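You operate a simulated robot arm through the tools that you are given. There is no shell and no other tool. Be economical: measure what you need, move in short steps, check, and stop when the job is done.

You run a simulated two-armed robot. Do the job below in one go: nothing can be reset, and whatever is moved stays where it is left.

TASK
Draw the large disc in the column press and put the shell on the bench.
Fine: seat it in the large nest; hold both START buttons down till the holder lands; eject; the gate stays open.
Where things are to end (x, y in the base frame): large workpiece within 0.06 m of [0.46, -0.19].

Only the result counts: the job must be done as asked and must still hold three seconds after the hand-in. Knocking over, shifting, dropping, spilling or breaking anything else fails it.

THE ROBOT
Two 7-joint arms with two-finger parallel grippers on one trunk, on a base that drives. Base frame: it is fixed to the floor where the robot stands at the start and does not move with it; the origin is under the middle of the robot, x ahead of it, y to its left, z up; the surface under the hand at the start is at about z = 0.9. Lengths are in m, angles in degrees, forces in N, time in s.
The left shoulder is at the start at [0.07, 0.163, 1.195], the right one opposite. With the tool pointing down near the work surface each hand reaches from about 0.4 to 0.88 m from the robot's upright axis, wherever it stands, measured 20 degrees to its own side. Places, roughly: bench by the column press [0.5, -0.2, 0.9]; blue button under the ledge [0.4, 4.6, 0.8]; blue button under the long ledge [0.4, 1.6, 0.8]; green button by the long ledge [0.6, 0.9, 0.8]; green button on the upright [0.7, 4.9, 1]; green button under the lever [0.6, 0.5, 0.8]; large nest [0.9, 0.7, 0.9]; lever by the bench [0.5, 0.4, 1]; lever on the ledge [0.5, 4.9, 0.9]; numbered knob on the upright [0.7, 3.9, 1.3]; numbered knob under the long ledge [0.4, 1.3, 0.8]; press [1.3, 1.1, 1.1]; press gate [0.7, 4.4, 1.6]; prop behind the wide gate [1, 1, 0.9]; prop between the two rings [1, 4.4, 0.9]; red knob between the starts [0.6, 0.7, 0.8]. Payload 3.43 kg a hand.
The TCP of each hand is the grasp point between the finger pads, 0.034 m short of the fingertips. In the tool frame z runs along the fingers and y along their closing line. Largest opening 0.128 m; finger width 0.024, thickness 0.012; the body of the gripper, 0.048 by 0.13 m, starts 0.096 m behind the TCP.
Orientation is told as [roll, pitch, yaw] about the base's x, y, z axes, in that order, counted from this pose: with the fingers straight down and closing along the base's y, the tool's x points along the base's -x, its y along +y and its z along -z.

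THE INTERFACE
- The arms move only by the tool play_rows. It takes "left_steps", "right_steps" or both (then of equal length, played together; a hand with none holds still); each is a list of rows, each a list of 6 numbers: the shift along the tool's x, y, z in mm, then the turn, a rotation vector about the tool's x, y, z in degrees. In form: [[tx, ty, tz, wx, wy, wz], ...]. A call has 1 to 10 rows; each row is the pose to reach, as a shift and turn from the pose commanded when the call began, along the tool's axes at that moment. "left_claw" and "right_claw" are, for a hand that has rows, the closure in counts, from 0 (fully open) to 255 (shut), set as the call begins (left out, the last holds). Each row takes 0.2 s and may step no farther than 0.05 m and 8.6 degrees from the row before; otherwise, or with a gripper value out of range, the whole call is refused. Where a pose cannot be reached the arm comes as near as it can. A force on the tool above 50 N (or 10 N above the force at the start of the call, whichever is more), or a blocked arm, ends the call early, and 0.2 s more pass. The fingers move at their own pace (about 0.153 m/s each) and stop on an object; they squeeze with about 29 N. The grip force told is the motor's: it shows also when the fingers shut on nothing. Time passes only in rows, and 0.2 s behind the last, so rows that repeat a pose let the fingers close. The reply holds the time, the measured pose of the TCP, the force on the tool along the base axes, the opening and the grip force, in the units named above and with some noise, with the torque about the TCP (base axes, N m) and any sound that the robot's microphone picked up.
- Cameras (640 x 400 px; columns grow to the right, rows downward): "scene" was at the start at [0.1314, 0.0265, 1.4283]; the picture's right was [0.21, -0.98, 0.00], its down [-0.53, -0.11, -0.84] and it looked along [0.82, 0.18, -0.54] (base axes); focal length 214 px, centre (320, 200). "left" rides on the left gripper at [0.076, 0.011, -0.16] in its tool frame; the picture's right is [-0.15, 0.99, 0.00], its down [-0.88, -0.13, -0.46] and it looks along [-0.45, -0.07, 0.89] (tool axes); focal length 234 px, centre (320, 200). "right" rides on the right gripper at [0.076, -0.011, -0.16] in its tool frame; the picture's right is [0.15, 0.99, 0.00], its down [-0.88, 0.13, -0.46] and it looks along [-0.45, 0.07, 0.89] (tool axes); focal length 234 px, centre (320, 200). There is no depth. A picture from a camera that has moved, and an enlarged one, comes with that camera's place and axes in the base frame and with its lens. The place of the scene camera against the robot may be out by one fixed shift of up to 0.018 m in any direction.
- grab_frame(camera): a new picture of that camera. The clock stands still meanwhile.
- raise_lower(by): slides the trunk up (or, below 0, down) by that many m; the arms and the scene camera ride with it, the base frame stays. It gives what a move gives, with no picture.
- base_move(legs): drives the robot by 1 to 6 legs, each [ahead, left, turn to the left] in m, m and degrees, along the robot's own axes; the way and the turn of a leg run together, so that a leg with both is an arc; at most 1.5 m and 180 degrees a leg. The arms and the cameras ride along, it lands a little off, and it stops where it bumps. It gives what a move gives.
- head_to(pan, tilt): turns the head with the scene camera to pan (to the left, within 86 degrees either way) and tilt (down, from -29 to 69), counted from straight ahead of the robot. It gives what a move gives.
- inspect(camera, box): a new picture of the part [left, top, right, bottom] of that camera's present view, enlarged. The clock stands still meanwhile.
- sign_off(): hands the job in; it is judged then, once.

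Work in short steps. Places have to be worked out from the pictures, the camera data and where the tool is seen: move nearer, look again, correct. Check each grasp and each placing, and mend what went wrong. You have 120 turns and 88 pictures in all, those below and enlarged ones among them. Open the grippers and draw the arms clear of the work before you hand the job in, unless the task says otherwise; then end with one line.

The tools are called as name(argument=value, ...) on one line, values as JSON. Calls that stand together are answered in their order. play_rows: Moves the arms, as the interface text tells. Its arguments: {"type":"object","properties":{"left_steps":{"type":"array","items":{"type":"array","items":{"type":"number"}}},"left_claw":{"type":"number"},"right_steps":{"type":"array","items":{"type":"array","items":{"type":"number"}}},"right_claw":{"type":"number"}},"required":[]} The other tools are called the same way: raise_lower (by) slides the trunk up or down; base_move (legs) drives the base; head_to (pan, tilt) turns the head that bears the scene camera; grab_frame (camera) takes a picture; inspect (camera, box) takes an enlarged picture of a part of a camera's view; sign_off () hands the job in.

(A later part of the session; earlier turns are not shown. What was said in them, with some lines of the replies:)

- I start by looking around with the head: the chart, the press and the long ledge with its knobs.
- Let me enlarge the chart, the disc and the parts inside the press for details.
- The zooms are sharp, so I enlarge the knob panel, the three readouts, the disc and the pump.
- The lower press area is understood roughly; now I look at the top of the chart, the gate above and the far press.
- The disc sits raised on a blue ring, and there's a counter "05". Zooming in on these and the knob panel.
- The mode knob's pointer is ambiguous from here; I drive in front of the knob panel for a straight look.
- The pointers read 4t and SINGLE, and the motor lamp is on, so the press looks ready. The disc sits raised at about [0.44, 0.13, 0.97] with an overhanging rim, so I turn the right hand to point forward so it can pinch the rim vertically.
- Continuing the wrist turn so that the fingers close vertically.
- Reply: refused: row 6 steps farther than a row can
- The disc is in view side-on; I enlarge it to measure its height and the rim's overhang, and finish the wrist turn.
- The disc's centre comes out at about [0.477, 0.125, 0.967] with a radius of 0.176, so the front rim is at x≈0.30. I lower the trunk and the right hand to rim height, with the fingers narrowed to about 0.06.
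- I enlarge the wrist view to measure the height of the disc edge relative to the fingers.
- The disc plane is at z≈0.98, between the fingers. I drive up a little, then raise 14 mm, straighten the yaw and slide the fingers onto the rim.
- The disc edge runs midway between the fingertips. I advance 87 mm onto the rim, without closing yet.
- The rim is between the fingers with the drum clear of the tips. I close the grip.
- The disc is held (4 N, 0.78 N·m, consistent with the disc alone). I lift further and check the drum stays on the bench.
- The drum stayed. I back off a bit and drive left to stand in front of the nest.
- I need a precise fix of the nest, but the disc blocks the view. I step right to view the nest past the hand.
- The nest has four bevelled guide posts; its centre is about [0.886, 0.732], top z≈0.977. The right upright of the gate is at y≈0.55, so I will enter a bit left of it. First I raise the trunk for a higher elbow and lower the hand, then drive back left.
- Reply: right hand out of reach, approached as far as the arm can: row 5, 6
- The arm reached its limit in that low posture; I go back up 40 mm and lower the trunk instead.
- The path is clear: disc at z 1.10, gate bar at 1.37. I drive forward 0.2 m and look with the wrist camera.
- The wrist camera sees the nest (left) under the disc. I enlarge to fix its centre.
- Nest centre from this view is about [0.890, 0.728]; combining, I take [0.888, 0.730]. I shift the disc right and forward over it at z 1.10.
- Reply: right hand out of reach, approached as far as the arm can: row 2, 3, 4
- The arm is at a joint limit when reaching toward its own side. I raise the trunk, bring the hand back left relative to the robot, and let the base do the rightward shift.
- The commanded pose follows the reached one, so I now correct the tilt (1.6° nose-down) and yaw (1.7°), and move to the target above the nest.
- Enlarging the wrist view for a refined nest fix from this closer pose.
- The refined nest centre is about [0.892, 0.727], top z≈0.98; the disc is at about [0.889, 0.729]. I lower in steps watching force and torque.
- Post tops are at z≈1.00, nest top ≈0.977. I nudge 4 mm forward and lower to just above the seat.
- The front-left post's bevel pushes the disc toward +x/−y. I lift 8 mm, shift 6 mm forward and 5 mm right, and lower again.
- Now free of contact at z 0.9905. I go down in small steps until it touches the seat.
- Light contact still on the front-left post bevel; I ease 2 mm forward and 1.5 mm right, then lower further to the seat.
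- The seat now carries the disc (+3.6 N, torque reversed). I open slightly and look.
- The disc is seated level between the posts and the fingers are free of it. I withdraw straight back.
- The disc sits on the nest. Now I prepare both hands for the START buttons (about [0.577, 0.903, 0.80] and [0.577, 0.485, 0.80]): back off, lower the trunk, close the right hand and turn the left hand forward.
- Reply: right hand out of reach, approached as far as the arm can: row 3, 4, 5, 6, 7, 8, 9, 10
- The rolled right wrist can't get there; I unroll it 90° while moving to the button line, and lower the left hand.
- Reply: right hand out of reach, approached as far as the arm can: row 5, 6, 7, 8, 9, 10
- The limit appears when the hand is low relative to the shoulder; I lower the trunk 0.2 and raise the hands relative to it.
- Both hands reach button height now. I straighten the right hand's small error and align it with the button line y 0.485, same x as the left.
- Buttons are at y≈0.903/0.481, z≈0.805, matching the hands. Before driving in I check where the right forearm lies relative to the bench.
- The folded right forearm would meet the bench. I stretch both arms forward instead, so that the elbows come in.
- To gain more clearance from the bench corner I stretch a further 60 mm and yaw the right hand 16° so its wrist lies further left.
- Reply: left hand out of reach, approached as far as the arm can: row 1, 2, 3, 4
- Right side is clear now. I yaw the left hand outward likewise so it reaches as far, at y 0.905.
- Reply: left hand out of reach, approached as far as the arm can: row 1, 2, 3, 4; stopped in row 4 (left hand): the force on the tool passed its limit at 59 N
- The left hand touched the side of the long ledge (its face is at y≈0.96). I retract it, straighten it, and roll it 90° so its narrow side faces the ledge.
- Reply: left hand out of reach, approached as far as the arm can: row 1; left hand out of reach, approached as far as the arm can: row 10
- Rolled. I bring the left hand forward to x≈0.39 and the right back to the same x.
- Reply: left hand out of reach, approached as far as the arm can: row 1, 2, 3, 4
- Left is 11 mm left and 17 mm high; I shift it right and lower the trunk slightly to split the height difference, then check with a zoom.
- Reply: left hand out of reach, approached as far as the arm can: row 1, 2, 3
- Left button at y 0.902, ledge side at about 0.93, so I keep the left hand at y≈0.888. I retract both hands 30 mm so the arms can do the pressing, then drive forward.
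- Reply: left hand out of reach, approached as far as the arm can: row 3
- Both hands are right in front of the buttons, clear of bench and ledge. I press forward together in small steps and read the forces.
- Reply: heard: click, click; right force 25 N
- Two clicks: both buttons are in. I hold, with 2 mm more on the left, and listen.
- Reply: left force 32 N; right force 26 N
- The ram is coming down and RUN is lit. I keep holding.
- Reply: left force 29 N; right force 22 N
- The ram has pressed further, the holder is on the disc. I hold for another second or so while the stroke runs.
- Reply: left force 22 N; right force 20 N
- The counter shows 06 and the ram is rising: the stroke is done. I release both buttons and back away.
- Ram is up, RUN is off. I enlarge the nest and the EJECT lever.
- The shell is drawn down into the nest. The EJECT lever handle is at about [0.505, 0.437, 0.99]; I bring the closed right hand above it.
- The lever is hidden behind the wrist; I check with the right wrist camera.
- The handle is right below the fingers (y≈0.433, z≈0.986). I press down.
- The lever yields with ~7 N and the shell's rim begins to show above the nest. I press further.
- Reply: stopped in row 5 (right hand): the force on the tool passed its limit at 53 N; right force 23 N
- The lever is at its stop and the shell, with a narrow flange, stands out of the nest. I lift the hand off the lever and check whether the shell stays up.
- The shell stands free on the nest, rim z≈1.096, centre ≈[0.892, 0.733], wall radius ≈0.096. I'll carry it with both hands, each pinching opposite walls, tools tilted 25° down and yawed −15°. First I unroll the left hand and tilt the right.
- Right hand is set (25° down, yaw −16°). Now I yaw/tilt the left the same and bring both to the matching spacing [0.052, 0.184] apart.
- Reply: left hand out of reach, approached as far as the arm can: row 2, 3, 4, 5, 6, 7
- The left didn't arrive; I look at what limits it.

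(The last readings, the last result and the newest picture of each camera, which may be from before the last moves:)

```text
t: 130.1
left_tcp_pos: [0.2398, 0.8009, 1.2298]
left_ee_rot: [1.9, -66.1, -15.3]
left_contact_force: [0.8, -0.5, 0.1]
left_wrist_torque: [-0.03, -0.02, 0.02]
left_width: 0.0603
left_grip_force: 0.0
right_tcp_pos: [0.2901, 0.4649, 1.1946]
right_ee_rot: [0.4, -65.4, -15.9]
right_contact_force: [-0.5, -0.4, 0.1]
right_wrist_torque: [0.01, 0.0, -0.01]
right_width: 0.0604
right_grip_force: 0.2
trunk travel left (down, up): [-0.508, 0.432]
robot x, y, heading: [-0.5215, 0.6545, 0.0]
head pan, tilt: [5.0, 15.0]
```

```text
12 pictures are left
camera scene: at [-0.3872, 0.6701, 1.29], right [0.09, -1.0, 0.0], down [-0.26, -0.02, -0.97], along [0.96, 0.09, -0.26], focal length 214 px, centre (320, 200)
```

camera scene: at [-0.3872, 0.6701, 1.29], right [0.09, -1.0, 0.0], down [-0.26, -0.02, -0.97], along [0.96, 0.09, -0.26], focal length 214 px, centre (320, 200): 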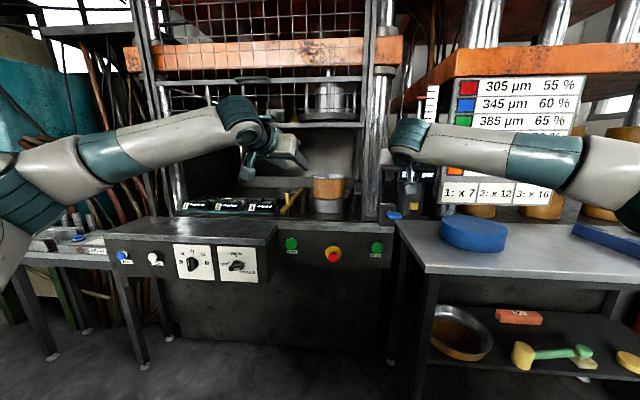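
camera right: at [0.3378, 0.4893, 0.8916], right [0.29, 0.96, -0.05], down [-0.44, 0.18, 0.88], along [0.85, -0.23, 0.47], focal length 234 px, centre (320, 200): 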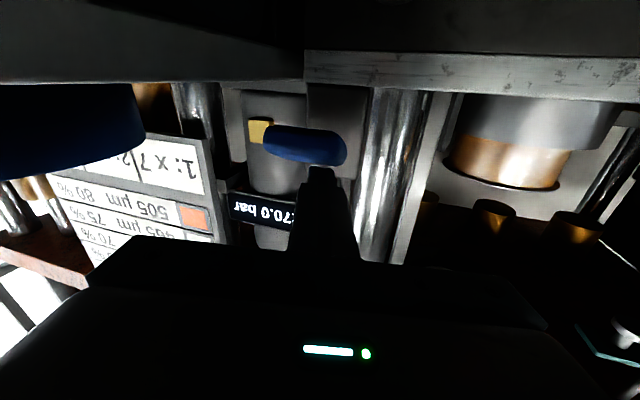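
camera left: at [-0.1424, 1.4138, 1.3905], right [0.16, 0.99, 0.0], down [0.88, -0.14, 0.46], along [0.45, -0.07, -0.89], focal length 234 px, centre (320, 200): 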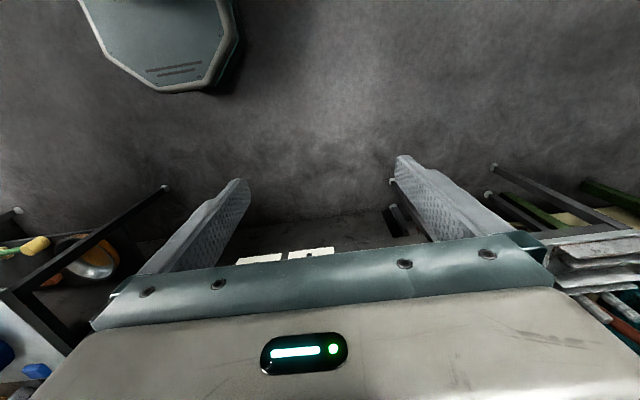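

The left can't yaw inward. Instead I'll turn the whole robot −16° and keep both tools straight ahead of it; I first straighten both hands at ±0.096 from the robot's midline.

play_rows(left_steps=[[2, -8, 12, -4.7, 0, -2.2], [5, -16, 25, -9.4, 0, -4.4], [7, -24, 40, -14.1, 0, -6.6], [10, -38, 62, -14.1, 0, -6.6], [10, -38, 62, -14.1, 0, -6.6]], right_steps=[[4, 20, -8, -5, 0, -2.3], [8, 44, -16, -10, 0, -4.6], [12, 66, -24, -14.5, 0, -6.8], [15, 87, -32, -14.5, 0, -6.8], [15, 87, -32, -14.5, 0, -6.8]])

```text
t: 131.3
left_tcp_pos: [0.2533, 0.8251, 1.1925]
left_ee_rot: [1.0, -66.2, 0.9]
left_contact_force: [-0.4, 0.1, 0.0]
left_wrist_torque: [-0.01, -0.02, 0.04]
left_width: 0.0604
left_grip_force: 0.0
left hand out of reach, approached as far as the arm can: row 1, 2, 3, 4, 5
right_tcp_pos: [0.2781, 0.5566, 1.1926]
right_ee_rot: [0.2, -65.4, 0.3]
right_contact_force: [0.0, 0.5, 0.1]
right_wrist_torque: [0.02, -0.01, -0.01]
right_width: 0.0606
right_grip_force: 0.0
trunk travel left (down, up): [-0.508, 0.432]
robot x, y, heading: [-0.5217, 0.6511, -0.0]
head pan, tilt: [5.0, 15.0]
```

Right arrived; the left stays at 0.174 left of the midline, so I bring the right to 0.191 from it and offset the robot accordingly. Then I turn −16° and move to a pre-pose in front of the shell.

play_rows(right_steps=[[3, 25, -8, 0, 0, 0], [6, 50, -16, 0, 0, 0], [10, 77, -23, 0, 0, 0], [10, 77, -23, 0, 0, 0]], left_steps=[[0, 0, 0, 0, 0, 0], [0, 0, 0, 0, 0, 0], [0, 0, 0, 0, 0, 0], [0, 0, 0, 0, 0, 0]])

base_move(legs=[[0, 0, -16], [0, 0.39, 0], [0.15, 0, 0]])

```text
t: 132.3
left_tcp_pos: [0.2549, 0.8246, 1.1916]
left_ee_rot: [1.0, -66.2, 0.8]
left_contact_force: [-0.1, -0.7, 0.6]
left_wrist_torque: [-0.06, -0.02, 0.05]
left_width: 0.0604
left_grip_force: 0.1
right_tcp_pos: [0.2563, 0.635, 1.1948]
right_ee_rot: [0.2, -65.2, 0.3]
right_contact_force: [0.9, -0.1, 0.2]
right_wrist_torque: [-0.03, 0.0, 0.0]
right_width: 0.0604
right_grip_force: 0.0
trunk travel left (down, up): [-0.508, 0.432]
robot x, y, heading: [-0.5222, 0.658, 0.1]
head pan, tilt: [5.0, 15.0]
```

```text
t: 136.7
left_tcp_pos: [0.5247, 0.9495, 1.1925]
left_ee_rot: [1.0, -66.2, -14.9]
left_contact_force: [0.5, -0.6, 0.8]
left_wrist_torque: [0.0, 0.03, 0.02]
left_width: 0.0605
left_grip_force: 0.0
right_tcp_pos: [0.4743, 0.765, 1.1936]
right_ee_rot: [0.2, -65.3, -15.4]
right_contact_force: [0.5, 0.5, -0.1]
right_wrist_torque: [0.01, 0.01, -0.02]
right_width: 0.0602
right_grip_force: 0.0
trunk travel left (down, up): [-0.508, 0.432]
robot x, y, heading: [-0.2732, 0.9978, -15.8]
head pan, tilt: [5.0, 15.0]
```

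The hands' midpoint is aligned with the shell within ~12 mm laterally. I lower to z≈1.15, drive 0.25 forward, and look.

raise_lower(by=-0.04)

base_move(legs=[[0.24, -0.012, 0]])

head_to(pan=5, tilt=20)

grab_frame(camera="scene")

```text
t: 137.5
left_tcp_pos: [0.5244, 0.9494, 1.152]
left_ee_rot: [1.0, -66.1, -14.9]
left_contact_force: [-0.5, 1.1, 0.4]
left_wrist_torque: [0.03, 0.03, -0.01]
left_width: 0.0603
left_grip_force: 0.2
right_tcp_pos: [0.4736, 0.7656, 1.1551]
right_ee_rot: [0.2, -65.3, -15.3]
right_contact_force: [0.0, -0.1, -0.1]
right_wrist_torque: [0.0, 0.03, -0.02]
right_width: 0.0603
right_grip_force: 0.0
trunk travel left (down, up): [-0.468, 0.472]
robot x, y, heading: [-0.2712, 0.9942, -15.8]
head pan, tilt: [5.0, 15.0]
```

```text
t: 139.3
left_tcp_pos: [0.7541, 0.8704, 1.1512]
left_ee_rot: [1.0, -66.1, -14.8]
left_contact_force: [-0.2, -0.6, 0.0]
left_wrist_torque: [0.01, -0.02, -0.02]
left_width: 0.06
left_grip_force: 0.0
right_tcp_pos: [0.7029, 0.6872, 1.1524]
right_ee_rot: [0.2, -65.2, -15.6]
right_contact_force: [0.1, -0.1, 0.1]
right_wrist_torque: [-0.04, -0.03, -0.01]
right_width: 0.0602
right_grip_force: 0.0
trunk travel left (down, up): [-0.468, 0.472]
robot x, y, heading: [-0.043, 0.9187, -15.8]
head pan, tilt: [5.0, 15.0]
```

```text
t: 140.0
left_tcp_pos: [0.7539, 0.8693, 1.1509]
left_ee_rot: [1.0, -66.1, -14.9]
left_contact_force: [0.9, -0.3, -0.5]
left_wrist_torque: [-0.01, 0.03, 0.0]
left_width: 0.0602
left_grip_force: 0.0
right_tcp_pos: [0.7023, 0.6875, 1.1526]
right_ee_rot: [0.1, -65.3, -15.5]
right_contact_force: [0.5, -0.4, -0.9]
right_wrist_torque: [0.01, -0.01, -0.02]
right_width: 0.0603
right_grip_force: 0.1
trunk travel left (down, up): [-0.468, 0.472]
robot x, y, heading: [-0.0411, 0.9167, -15.9]
head pan, tilt: [5.0, 20.0]
```

```text
11 pictures are left
camera scene: at [0.0927, 0.8952, 1.2416], right [-0.19, -0.98, 0.0], down [-0.34, 0.06, -0.94], along [0.92, -0.18, -0.34], focal length 214 px, centre (320, 200)
```

scene: 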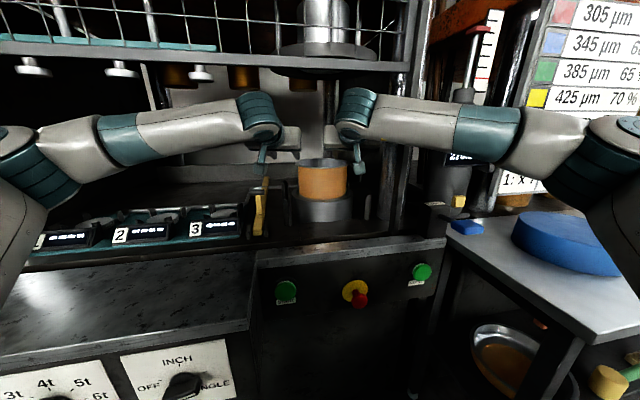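

Looks well aligned. One zoom to measure shell centre and rim height against the hands.

inspect(camera="scene", box=[230, 90, 410, 230])

```text
2.86 times, centred on (320, 160) of scene
camera zoom: at [0.0927, 0.8952, 1.2416], right [-0.19, -0.98, 0.0], down [-0.34, 0.06, -0.94], along [0.92, -0.18, -0.34], focal length 613 px, centre (320, 314)
```

zoom: 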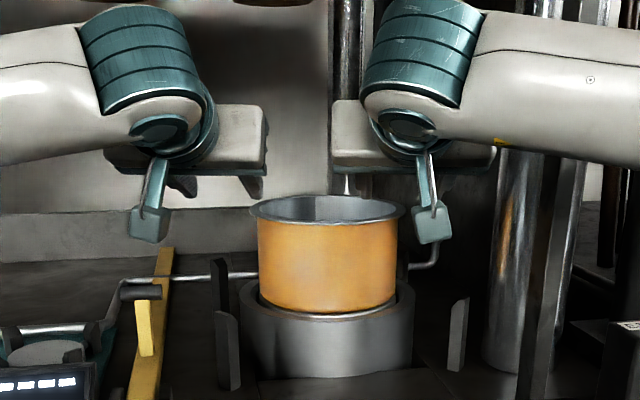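

The right forearm would come too close to the gate upright at the final spot. I yaw the right hand 19° further outward and move its grip to the front-right wall, which pulls its wrist and elbow left.

play_rows(right_steps=[[4, 1.5, -9, 5.8, 0, 2.7], [8, 3, -18, 11.5, 0, 5.4], [12.5, 4.6, -27, 17.2, 0, 8], [12.5, 4.6, -27, 17.2, 0, 8]])

base_move(legs=[[0.08, 0, 0]])

grab_frame(camera="scene")

```text
t: 141.0
left_tcp_pos: [0.7543, 0.8694, 1.152]
left_ee_rot: [1.1, -66.1, -15.0]
left_contact_force: [0.3, -0.5, -0.5]
left_wrist_torque: [0.0, 0.03, -0.02]
left_width: 0.0603
left_grip_force: 0.1
right_tcp_pos: [0.6753, 0.6991, 1.1538]
right_ee_rot: [0.4, -65.3, -34.9]
right_contact_force: [-0.1, 0.0, -0.3]
right_wrist_torque: [0.01, -0.04, 0.0]
right_width: 0.0603
right_grip_force: 0.1
trunk travel left (down, up): [-0.468, 0.472]
robot x, y, heading: [-0.0439, 0.9178, -15.8]
head pan, tilt: [5.0, 20.0]
```

```text
t: 142.0
left_tcp_pos: [0.8314, 0.848, 1.1511]
left_ee_rot: [1.0, -66.0, -14.9]
left_contact_force: [0.7, -0.6, 0.0]
left_wrist_torque: [-0.01, -0.01, 0.02]
left_width: 0.0604
left_grip_force: 0.1
right_tcp_pos: [0.7516, 0.6783, 1.1532]
right_ee_rot: [0.4, -65.2, -34.6]
right_contact_force: [0.3, 0.6, -1.0]
right_wrist_torque: [0.0, -0.04, 0.01]
right_width: 0.0603
right_grip_force: 0.1
trunk travel left (down, up): [-0.468, 0.472]
robot x, y, heading: [0.0356, 0.8947, -15.6]
head pan, tilt: [5.0, 20.0]
```

```text
9 pictures are left
camera scene: at [0.1701, 0.8733, 1.2415], right [-0.19, -0.98, 0.0], down [-0.34, 0.06, -0.94], along [0.92, -0.18, -0.34], focal length 214 px, centre (320, 200)
```

scene: 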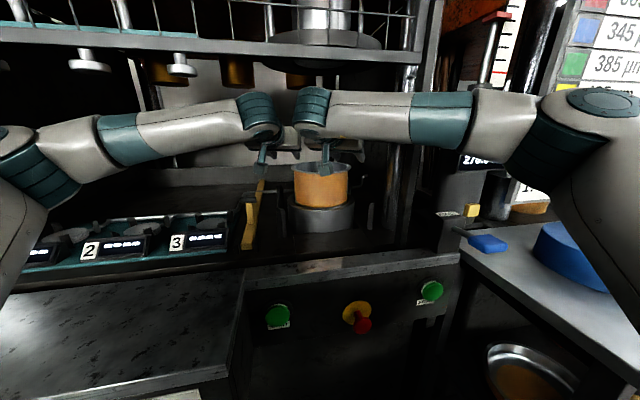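

Wrists stay below the gate bar and the right forearm is clear of the upright. I advance the last 88 mm.

base_move(legs=[[0.088, 0, 0]])

inspect(camera="scene", box=[220, 60, 460, 210])

```text
t: 143.1
left_tcp_pos: [0.913, 0.8241, 1.1504]
left_ee_rot: [1.0, -66.1, -14.9]
left_contact_force: [0.8, 0.1, 0.4]
left_wrist_torque: [-0.02, 0.01, -0.02]
left_width: 0.0604
left_grip_force: 0.1
right_tcp_pos: [0.8359, 0.6533, 1.152]
right_ee_rot: [0.2, -65.2, -34.5]
right_contact_force: [0.6, 0.2, -0.3]
right_wrist_torque: [-0.05, -0.03, 0.02]
right_width: 0.0603
right_grip_force: 0.0
trunk travel left (down, up): [-0.468, 0.472]
robot x, y, heading: [0.1166, 0.8719, -16.0]
head pan, tilt: [5.0, 20.0]
```

```text
2.67 times, centred on (340, 135) of scene
camera zoom: at [0.2538, 0.8495, 1.2415], right [-0.19, -0.98, 0.0], down [-0.34, 0.06, -0.94], along [0.92, -0.18, -0.34], focal length 572 px, centre (267, 373)
```

zoom: 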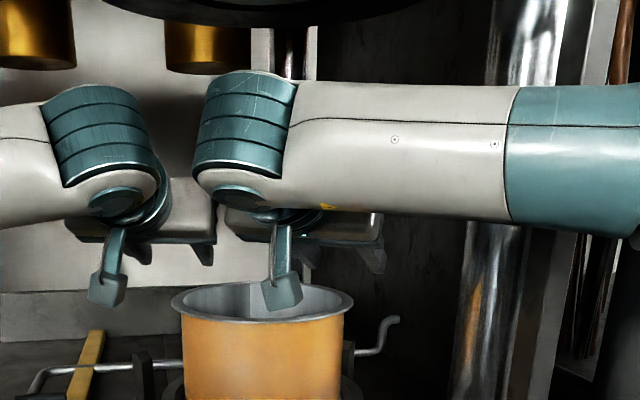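

Both hands straddle the wall as planned (computed centres agree within 1–2 mm). I lower to rim height.

raise_lower(by=-0.062)

inspect(camera="scene", box=[220, 60, 460, 210])

```text
t: 144.2
left_tcp_pos: [0.9127, 0.8247, 1.0899]
left_ee_rot: [0.9, -66.1, -14.9]
left_contact_force: [0.2, -0.3, -0.3]
left_wrist_torque: [0.0, -0.03, 0.01]
left_width: 0.0603
left_grip_force: 0.1
right_tcp_pos: [0.8351, 0.6551, 1.0915]
right_ee_rot: [0.3, -65.3, -34.7]
right_contact_force: [-0.4, 0.0, -0.7]
right_wrist_torque: [-0.01, 0.0, -0.01]
right_width: 0.0601
right_grip_force: 0.1
trunk travel left (down, up): [-0.406, 0.534]
robot x, y, heading: [0.1194, 0.8762, -15.4]
head pan, tilt: [5.0, 20.0]
```

```text
2.67 times, centred on (340, 135) of scene
camera zoom: at [0.2525, 0.8498, 1.1797], right [-0.19, -0.98, 0.0], down [-0.34, 0.06, -0.94], along [0.92, -0.18, -0.34], focal length 572 px, centre (267, 373)
```

zoom: 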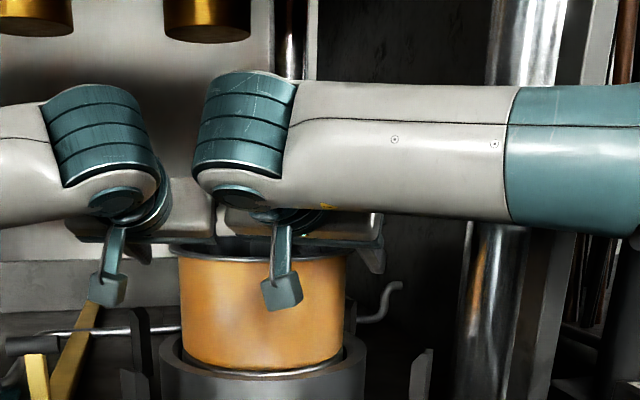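

No contact. I close both grippers on the wall.

play_rows(left_steps=[[0, 0, 0, 0, 0, 0], [0, 0, 0, 0, 0, 0], [0, 0, 0, 0, 0, 0], [0, 0, 0, 0, 0, 0]], right_steps=[[0, 0, 0, 0, 0, 0], [0, 0, 0, 0, 0, 0], [0, 0, 0, 0, 0, 0], [0, 0, 0, 0, 0, 0]], left_claw=255, right_claw=255)

```text
t: 145.2
left_tcp_pos: [0.9114, 0.8247, 1.0925]
left_ee_rot: [0.8, -66.3, -14.9]
left_contact_force: [-6.2, -9.0, 17.2]
left_wrist_torque: [-0.62, -0.06, -0.49]
left_width: 0.0144
left_grip_force: 28.9
right_tcp_pos: [0.8346, 0.6552, 1.0914]
right_ee_rot: [0.2, -65.2, -34.4]
right_contact_force: [11.3, 11.5, -2.1]
right_wrist_torque: [0.1, 0.0, -0.45]
right_width: 0.0176
right_grip_force: 28.9
trunk travel left (down, up): [-0.406, 0.534]
robot x, y, heading: [0.1171, 0.8743, -15.7]
head pan, tilt: [5.0, 20.0]
```

Both grip the rim (14–18 mm incl. the flange). I lift slowly with the trunk and watch the load.

raise_lower(by=0.03)

inspect(camera="scene", box=[220, 80, 460, 230])

```text
t: 145.9
left_tcp_pos: [0.9147, 0.8235, 1.1172]
left_ee_rot: [1.1, -65.8, -15.2]
left_contact_force: [-9.5, -15.0, -1.7]
left_wrist_torque: [-0.37, 0.14, -0.72]
left_width: 0.0151
left_grip_force: 29.2
right_tcp_pos: [0.8363, 0.6549, 1.1196]
right_ee_rot: [0.2, -65.2, -34.6]
right_contact_force: [9.5, 14.0, -4.0]
right_wrist_torque: [0.35, 0.0, 0.29]
right_width: 0.017
right_grip_force: 28.8
trunk travel left (down, up): [-0.436, 0.504]
robot x, y, heading: [0.1167, 0.873, -15.9]
head pan, tilt: [5.0, 20.0]
```

```text
2.67 times, centred on (340, 155) of scene
camera zoom: at [0.254, 0.8495, 1.2093], right [-0.19, -0.98, 0.0], down [-0.34, 0.06, -0.94], along [0.92, -0.18, -0.34], focal length 572 px, centre (267, 320)
```

zoom: 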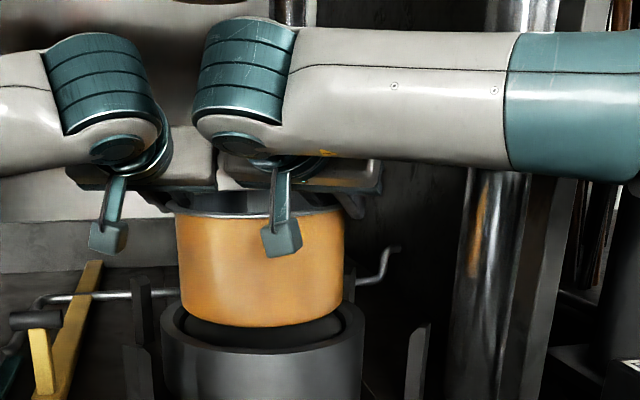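

The shell hangs free and level. I raise 2 cm more and back straight out of the press.

raise_lower(by=0.02)

base_move(legs=[[-0.25, 0, 0], [-0.28, 0, 0]])

raise_lower(by=0.07)

grab_frame(camera="scene")

```text
t: 146.6
left_tcp_pos: [0.9131, 0.8247, 1.139]
left_ee_rot: [1.0, -65.9, -14.9]
left_contact_force: [-10.6, -16.3, -2.1]
left_wrist_torque: [-0.37, 0.2, -0.88]
left_width: 0.0146
left_grip_force: 29.3
right_tcp_pos: [0.8348, 0.6538, 1.1401]
right_ee_rot: [0.2, -65.2, -34.5]
right_contact_force: [10.6, 16.1, -3.9]
right_wrist_torque: [0.27, -0.02, 0.36]
right_width: 0.0167
right_grip_force: 28.9
trunk travel left (down, up): [-0.456, 0.484]
robot x, y, heading: [0.1194, 0.8724, -15.7]
head pan, tilt: [5.0, 20.0]
```

```text
t: 150.0
left_tcp_pos: [0.3965, 0.9714, 1.1395]
left_ee_rot: [0.9, -66.1, -14.8]
left_contact_force: [-13.6, -19.3, 0.6]
left_wrist_torque: [-0.61, 0.23, -0.99]
left_width: 0.0146
left_grip_force: 28.7
right_tcp_pos: [0.3175, 0.8022, 1.1421]
right_ee_rot: [0.3, -65.2, -34.4]
right_contact_force: [11.9, 18.5, -5.4]
right_wrist_torque: [0.2, 0.12, 0.38]
right_width: 0.017
right_grip_force: 28.8
trunk travel left (down, up): [-0.456, 0.484]
robot x, y, heading: [-0.3989, 1.0193, -15.6]
head pan, tilt: [5.0, 20.0]
```

```text
t: 151.1
left_tcp_pos: [0.3967, 0.9709, 1.2084]
left_ee_rot: [0.9, -66.1, -14.7]
left_contact_force: [-1.6, 0.8, -0.5]
left_wrist_torque: [-0.33, 0.08, -0.73]
left_width: 0.0147
left_grip_force: 29.0
right_tcp_pos: [0.3194, 0.8031, 1.2112]
right_ee_rot: [0.3, -65.2, -34.3]
right_contact_force: [1.7, -0.5, -4.0]
right_wrist_torque: [0.17, 0.09, 0.29]
right_width: 0.0168
right_grip_force: 28.6
trunk travel left (down, up): [-0.526, 0.414]
robot x, y, heading: [-0.3977, 1.0202, -15.7]
head pan, tilt: [5.0, 20.0]
```

```text
5 pictures are left
camera scene: at [-0.2634, 0.9962, 1.2995], right [-0.18, -0.98, 0.0], down [-0.34, 0.06, -0.94], along [0.92, -0.17, -0.34], focal length 214 px, centre (320, 200)
```

scene: 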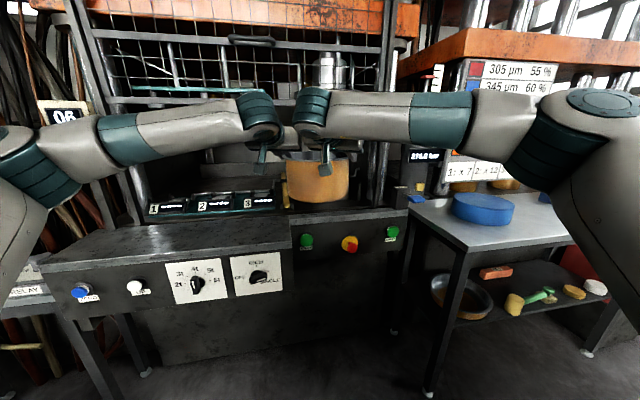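

Held securely (the squeeze relaxed, weight shared). I turn back to heading 0 and drive right along the bench to y≈−0.26.

base_move(legs=[[0, 0, 15.7], [0, -0.65, 0], [0, -0.63, 0]])

```text
t: 158.7
left_tcp_pos: [0.3767, -0.0989, 1.2107]
left_ee_rot: [0.9, -66.0, 0.8]
left_contact_force: [-3.0, -0.7, -1.0]
left_wrist_torque: [-0.4, 0.09, -0.66]
left_width: 0.0143
left_grip_force: 28.6
right_tcp_pos: [0.3483, -0.2828, 1.21]
right_ee_rot: [0.3, -65.2, -18.6]
right_contact_force: [3.3, 1.2, -4.7]
right_wrist_torque: [0.1, -0.01, 0.23]
right_width: 0.0171
right_grip_force: 29.3
trunk travel left (down, up): [-0.526, 0.414]
robot x, y, heading: [-0.4033, -0.2689, 0.2]
head pan, tilt: [5.0, 20.0]
```

Shell centre now ≈[0.378, −0.193]. I drive forward 0.085 and 8 mm left, and lower close to the bench.

base_move(legs=[[0.085, 0.008, 0]])

raise_lower(by=-0.17)

head_to(pan=3, tilt=28)

grab_frame(camera="scene")

```text
t: 159.8
left_tcp_pos: [0.4616, -0.0907, 1.2093]
left_ee_rot: [1.0, -66.0, 1.0]
left_contact_force: [-1.8, 0.2, -0.6]
left_wrist_torque: [-0.4, 0.01, -0.56]
left_width: 0.0146
left_grip_force: 28.6
right_tcp_pos: [0.4328, -0.2748, 1.2103]
right_ee_rot: [0.2, -65.0, -18.6]
right_contact_force: [2.1, -0.3, -4.9]
right_wrist_torque: [0.13, 0.11, 0.2]
right_width: 0.0168
right_grip_force: 29.3
trunk travel left (down, up): [-0.526, 0.414]
robot x, y, heading: [-0.3168, -0.2612, -0.1]
head pan, tilt: [5.0, 20.0]
```

```text
t: 161.7
left_tcp_pos: [0.4619, -0.0907, 1.041]
left_ee_rot: [0.9, -66.1, 0.9]
left_contact_force: [-1.9, 0.9, -0.1]
left_wrist_torque: [-0.38, 0.06, -0.62]
left_width: 0.0148
left_grip_force: 29.0
right_tcp_pos: [0.4324, -0.2751, 1.0412]
right_ee_rot: [0.2, -65.2, -18.6]
right_contact_force: [1.4, -2.4, -4.0]
right_wrist_torque: [0.01, 0.11, 0.25]
right_width: 0.0168
right_grip_force: 28.9
trunk travel left (down, up): [-0.356, 0.584]
robot x, y, heading: [-0.3202, -0.2625, 0.2]
head pan, tilt: [5.0, 20.0]
```

```text
t: 162.4
left_tcp_pos: [0.461, -0.0911, 1.0382]
left_ee_rot: [0.9, -66.1, 0.8]
left_contact_force: [-1.6, 2.1, -0.2]
left_wrist_torque: [-0.41, 0.01, -0.66]
left_width: 0.0145
left_grip_force: 28.7
right_tcp_pos: [0.4329, -0.2737, 1.0403]
right_ee_rot: [0.3, -65.2, -18.6]
right_contact_force: [2.4, -1.6, -5.0]
right_wrist_torque: [0.07, 0.17, 0.2]
right_width: 0.017
right_grip_force: 28.8
trunk travel left (down, up): [-0.356, 0.584]
robot x, y, heading: [-0.3207, -0.2607, 0.0]
head pan, tilt: [3.0, 28.0]
```

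```text
4 pictures are left
camera scene: at [-0.181, -0.2476, 1.1167], right [0.05, -1.0, 0.0], down [-0.47, -0.03, -0.88], along [0.88, 0.05, -0.47], focal length 214 px, centre (320, 200)
```

scene: 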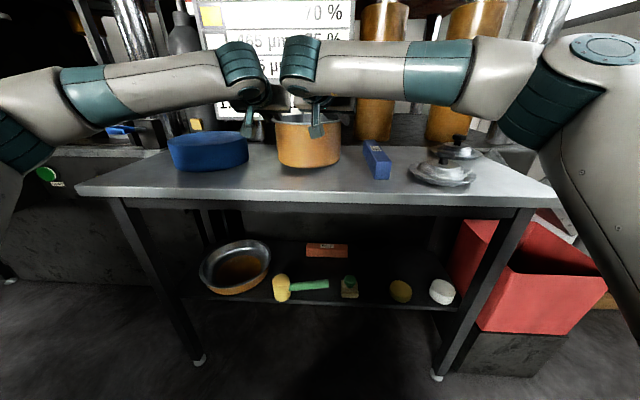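

Free space on the bench between drum and SET bar. I lower to contact in small steps.

raise_lower(by=-0.02)

raise_lower(by=-0.006)

```text
t: 163.1
left_tcp_pos: [0.4587, -0.0913, 1.026]
left_ee_rot: [0.7, -66.6, 1.0]
left_contact_force: [6.2, 0.1, 22.0]
left_wrist_torque: [-0.25, 0.13, -0.64]
left_width: 0.0145
left_grip_force: 28.8
right_tcp_pos: [0.4302, -0.2747, 1.0244]
right_ee_rot: [0.8, -65.5, -19.1]
right_contact_force: [5.6, 0.5, 11.7]
right_wrist_torque: [0.19, 0.61, 0.32]
right_width: 0.0167
right_grip_force: 29.0
trunk travel left (down, up): [-0.336, 0.604]
robot x, y, heading: [-0.3185, -0.2599, 0.1]
head pan, tilt: [3.0, 28.0]
```

```text
t: 163.6
left_tcp_pos: [0.4574, -0.0913, 1.026]
left_ee_rot: [0.0, -67.3, 1.7]
left_contact_force: [1.2, -0.6, 10.0]
left_wrist_torque: [-0.32, -0.01, -0.03]
left_width: 0.0142
left_grip_force: 29.1
right_tcp_pos: [0.4306, -0.2751, 1.0251]
right_ee_rot: [1.7, -66.1, -20.1]
right_contact_force: [1.2, 1.7, 11.7]
right_wrist_torque: [-0.03, 0.2, -0.26]
right_width: 0.0168
right_grip_force: 29.3
trunk travel left (down, up): [-0.331, 0.609]
robot x, y, heading: [-0.3152, -0.2632, 0.1]
head pan, tilt: [3.0, 28.0]
stopped: the force on the tool passed its limit at 50 N (the readings are from after the stop); the commanded pose is now the measured one
```

The shell is on the bench (upward load on both hands). I open both grippers.

play_rows(left_steps=[[0, 0, 0, 0, 0, 0], [0, 0, 0, 0, 0, 0], [0, 0, 0, 0, 0, 0]], right_steps=[[0, 0, 0, 0, 0, 0], [0, 0, 0, 0, 0, 0], [0, 0, 0, 0, 0, 0]], left_claw=135, right_claw=135)

inspect(camera="scene", box=[200, 70, 440, 220])

```text
t: 164.4
left_tcp_pos: [0.4603, -0.091, 1.0235]
left_ee_rot: [0.3, -67.0, 1.5]
left_contact_force: [-0.3, -0.5, 0.3]
left_wrist_torque: [-0.01, 0.04, -0.01]
left_width: 0.0602
left_grip_force: 0.0
right_tcp_pos: [0.4323, -0.2747, 1.0224]
right_ee_rot: [1.2, -65.7, -19.4]
right_contact_force: [-0.2, 1.0, 0.7]
right_wrist_torque: [0.03, -0.03, -0.01]
right_width: 0.0606
right_grip_force: 0.1
trunk travel left (down, up): [-0.331, 0.609]
robot x, y, heading: [-0.3153, -0.257, -0.0]
head pan, tilt: [3.0, 28.0]
```

```text
2.67 times, centred on (320, 145) of scene
camera zoom: at [-0.1813, -0.2477, 1.0917], right [0.05, -1.0, 0.0], down [-0.47, -0.03, -0.88], along [0.88, 0.05, -0.47], focal length 572 px, centre (320, 347)
```

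zoom: 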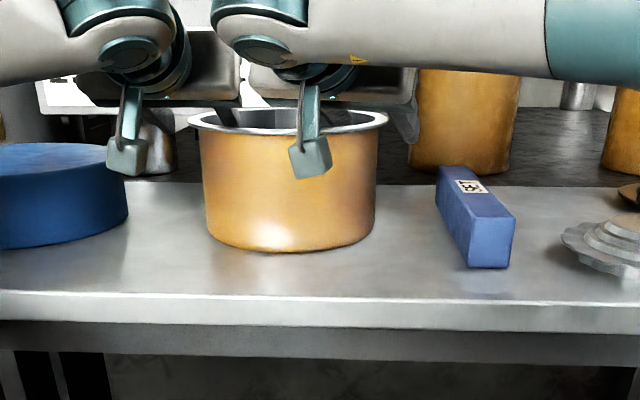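

The shell stands level on the bench and all contact is gone. I raise the trunk straight up, then back away.

raise_lower(by=0.15)

base_move(legs=[[-0.4, 0, 0]])

play_rows(left_steps=[[0, 0, 0, 0, 0, 0], [0, 0, 0, 0, 0, 0]], right_steps=[[0, 0, 0, 0, 0, 0], [0, 0, 0, 0, 0, 0]], left_claw=0, right_claw=0)

head_to(pan=15, tilt=15)

grab_frame(camera="scene")

```text
t: 166.2
left_tcp_pos: [0.4614, -0.0909, 1.1722]
left_ee_rot: [0.3, -66.9, 1.4]
left_contact_force: [-0.2, 0.0, -0.2]
left_wrist_torque: [0.03, 0.0, -0.02]
left_width: 0.0602
left_grip_force: 0.1
right_tcp_pos: [0.433, -0.2739, 1.1706]
right_ee_rot: [1.2, -65.7, -19.4]
right_contact_force: [0.7, -0.4, 0.1]
right_wrist_torque: [0.0, 0.01, -0.02]
right_width: 0.0604
right_grip_force: 0.1
trunk travel left (down, up): [-0.481, 0.459]
robot x, y, heading: [-0.3132, -0.2565, 0.1]
head pan, tilt: [3.0, 28.0]
```

```text
t: 168.7
left_tcp_pos: [0.0608, -0.0898, 1.1721]
left_ee_rot: [0.3, -66.9, 1.7]
left_contact_force: [-0.8, 0.9, 0.2]
left_wrist_torque: [-0.02, -0.02, 0.0]
left_width: 0.0607
left_grip_force: 0.0
right_tcp_pos: [0.0343, -0.2728, 1.1719]
right_ee_rot: [1.2, -65.7, -19.3]
right_contact_force: [-0.4, -0.2, -0.4]
right_wrist_torque: [-0.02, -0.02, -0.03]
right_width: 0.0604
right_grip_force: 0.0
trunk travel left (down, up): [-0.481, 0.459]
robot x, y, heading: [-0.7163, -0.2574, 0.3]
head pan, tilt: [3.0, 28.0]
```

```text
t: 169.3
left_tcp_pos: [0.0615, -0.0875, 1.173]
left_ee_rot: [0.2, -67.0, 2.0]
left_contact_force: [4.5, 11.2, -1.1]
left_wrist_torque: [-0.39, 0.15, -0.76]
left_width: 0.1216
left_grip_force: 0.1
right_tcp_pos: [0.034, -0.274, 1.172]
right_ee_rot: [1.2, -65.8, -19.3]
right_contact_force: [-5.2, -11.6, 0.3]
right_wrist_torque: [0.38, -0.14, 1.3]
right_width: 0.121
right_grip_force: 0.0
trunk travel left (down, up): [-0.481, 0.459]
robot x, y, heading: [-0.7132, -0.2636, 0.3]
head pan, tilt: [3.0, 28.0]
```

```text
t: 170.0
left_tcp_pos: [0.0625, -0.0886, 1.1721]
left_ee_rot: [0.3, -66.8, 1.7]
left_contact_force: [4.6, 12.8, -2.5]
left_wrist_torque: [-0.32, -0.04, -0.98]
left_width: 0.1207
left_grip_force: 0.0
right_tcp_pos: [0.0333, -0.2725, 1.1722]
right_ee_rot: [1.3, -65.7, -19.4]
right_contact_force: [-4.2, -12.1, 1.8]
right_wrist_torque: [0.59, -0.02, 1.47]
right_width: 0.12
right_grip_force: 0.1
trunk travel left (down, up): [-0.481, 0.459]
robot x, y, heading: [-0.7121, -0.2644, 0.2]
head pan, tilt: [15.0, 15.0]
```

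```text
2 pictures are left
camera scene: at [-0.5803, -0.229, 1.2627], right [0.26, -0.96, 0.0], down [-0.25, -0.07, -0.97], along [0.93, 0.25, -0.26], focal length 214 px, centre (320, 200)
```

scene: 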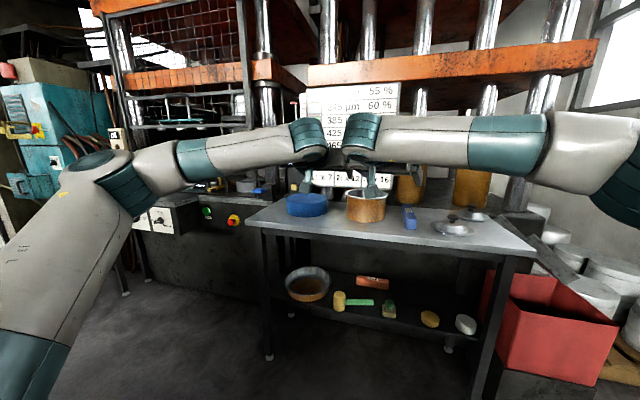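

The shell stands on the bench, the gate is open and the ram is up. The opened fingers touch each other, so I move the hands apart before handing in.

play_rows(left_steps=[[0, 25, 0, 0, 0, 0], [0, 50, 0, 0, 0, 0], [0, 75, 0, 0, 0, 0]], right_steps=[[0, -20, 0, 0, 0, 0], [0, -40, 0, 0, 0, 0], [0, -60, 0, 0, 0, 0]])

inspect(camera="scene", box=[190, 130, 510, 280])

```text
t: 170.8
left_tcp_pos: [0.0598, -0.0136, 1.1732]
left_ee_rot: [0.3, -66.9, 1.6]
left_contact_force: [0.0, -0.4, -0.2]
left_wrist_torque: [-0.01, 0.02, 0.01]
left_width: 0.128
left_grip_force: 0.1
right_tcp_pos: [0.0152, -0.3306, 1.1703]
right_ee_rot: [1.2, -65.8, -19.2]
right_contact_force: [-0.3, 0.3, -1.5]
right_wrist_torque: [-0.02, -0.01, 0.0]
right_width: 0.1281
right_grip_force: 0.2
trunk travel left (down, up): [-0.481, 0.459]
robot x, y, heading: [-0.7127, -0.2621, 0.1]
head pan, tilt: [15.0, 15.0]
```

```text
2.00 times, centred on (350, 205) of scene
camera zoom: at [-0.5814, -0.2291, 1.2629], right [0.26, -0.96, 0.0], down [-0.25, -0.07, -0.97], along [0.93, 0.25, -0.26], focal length 429 px, centre (260, 190)
```

zoom: 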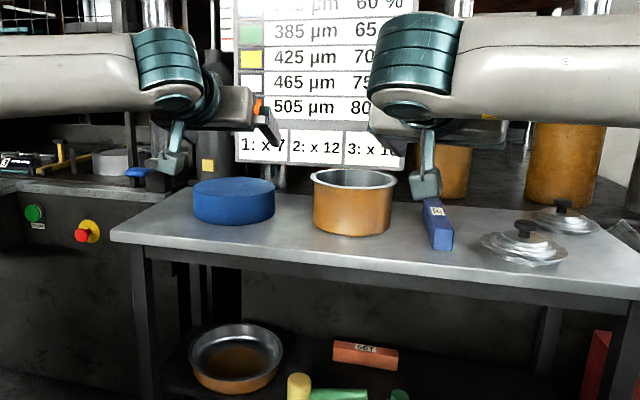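

The shell stands on the bench at about [0.46, −0.185], the drum and SET bar are where they were, and both hands are open and clear. I hand the job in.

sign_off()

```text
The job is handed in.
```

The large disc was drawn in the column press and the shell ejected; it now stands on the bench at about [0.46, -0.185], the gate is open, and both hands are open and clear.
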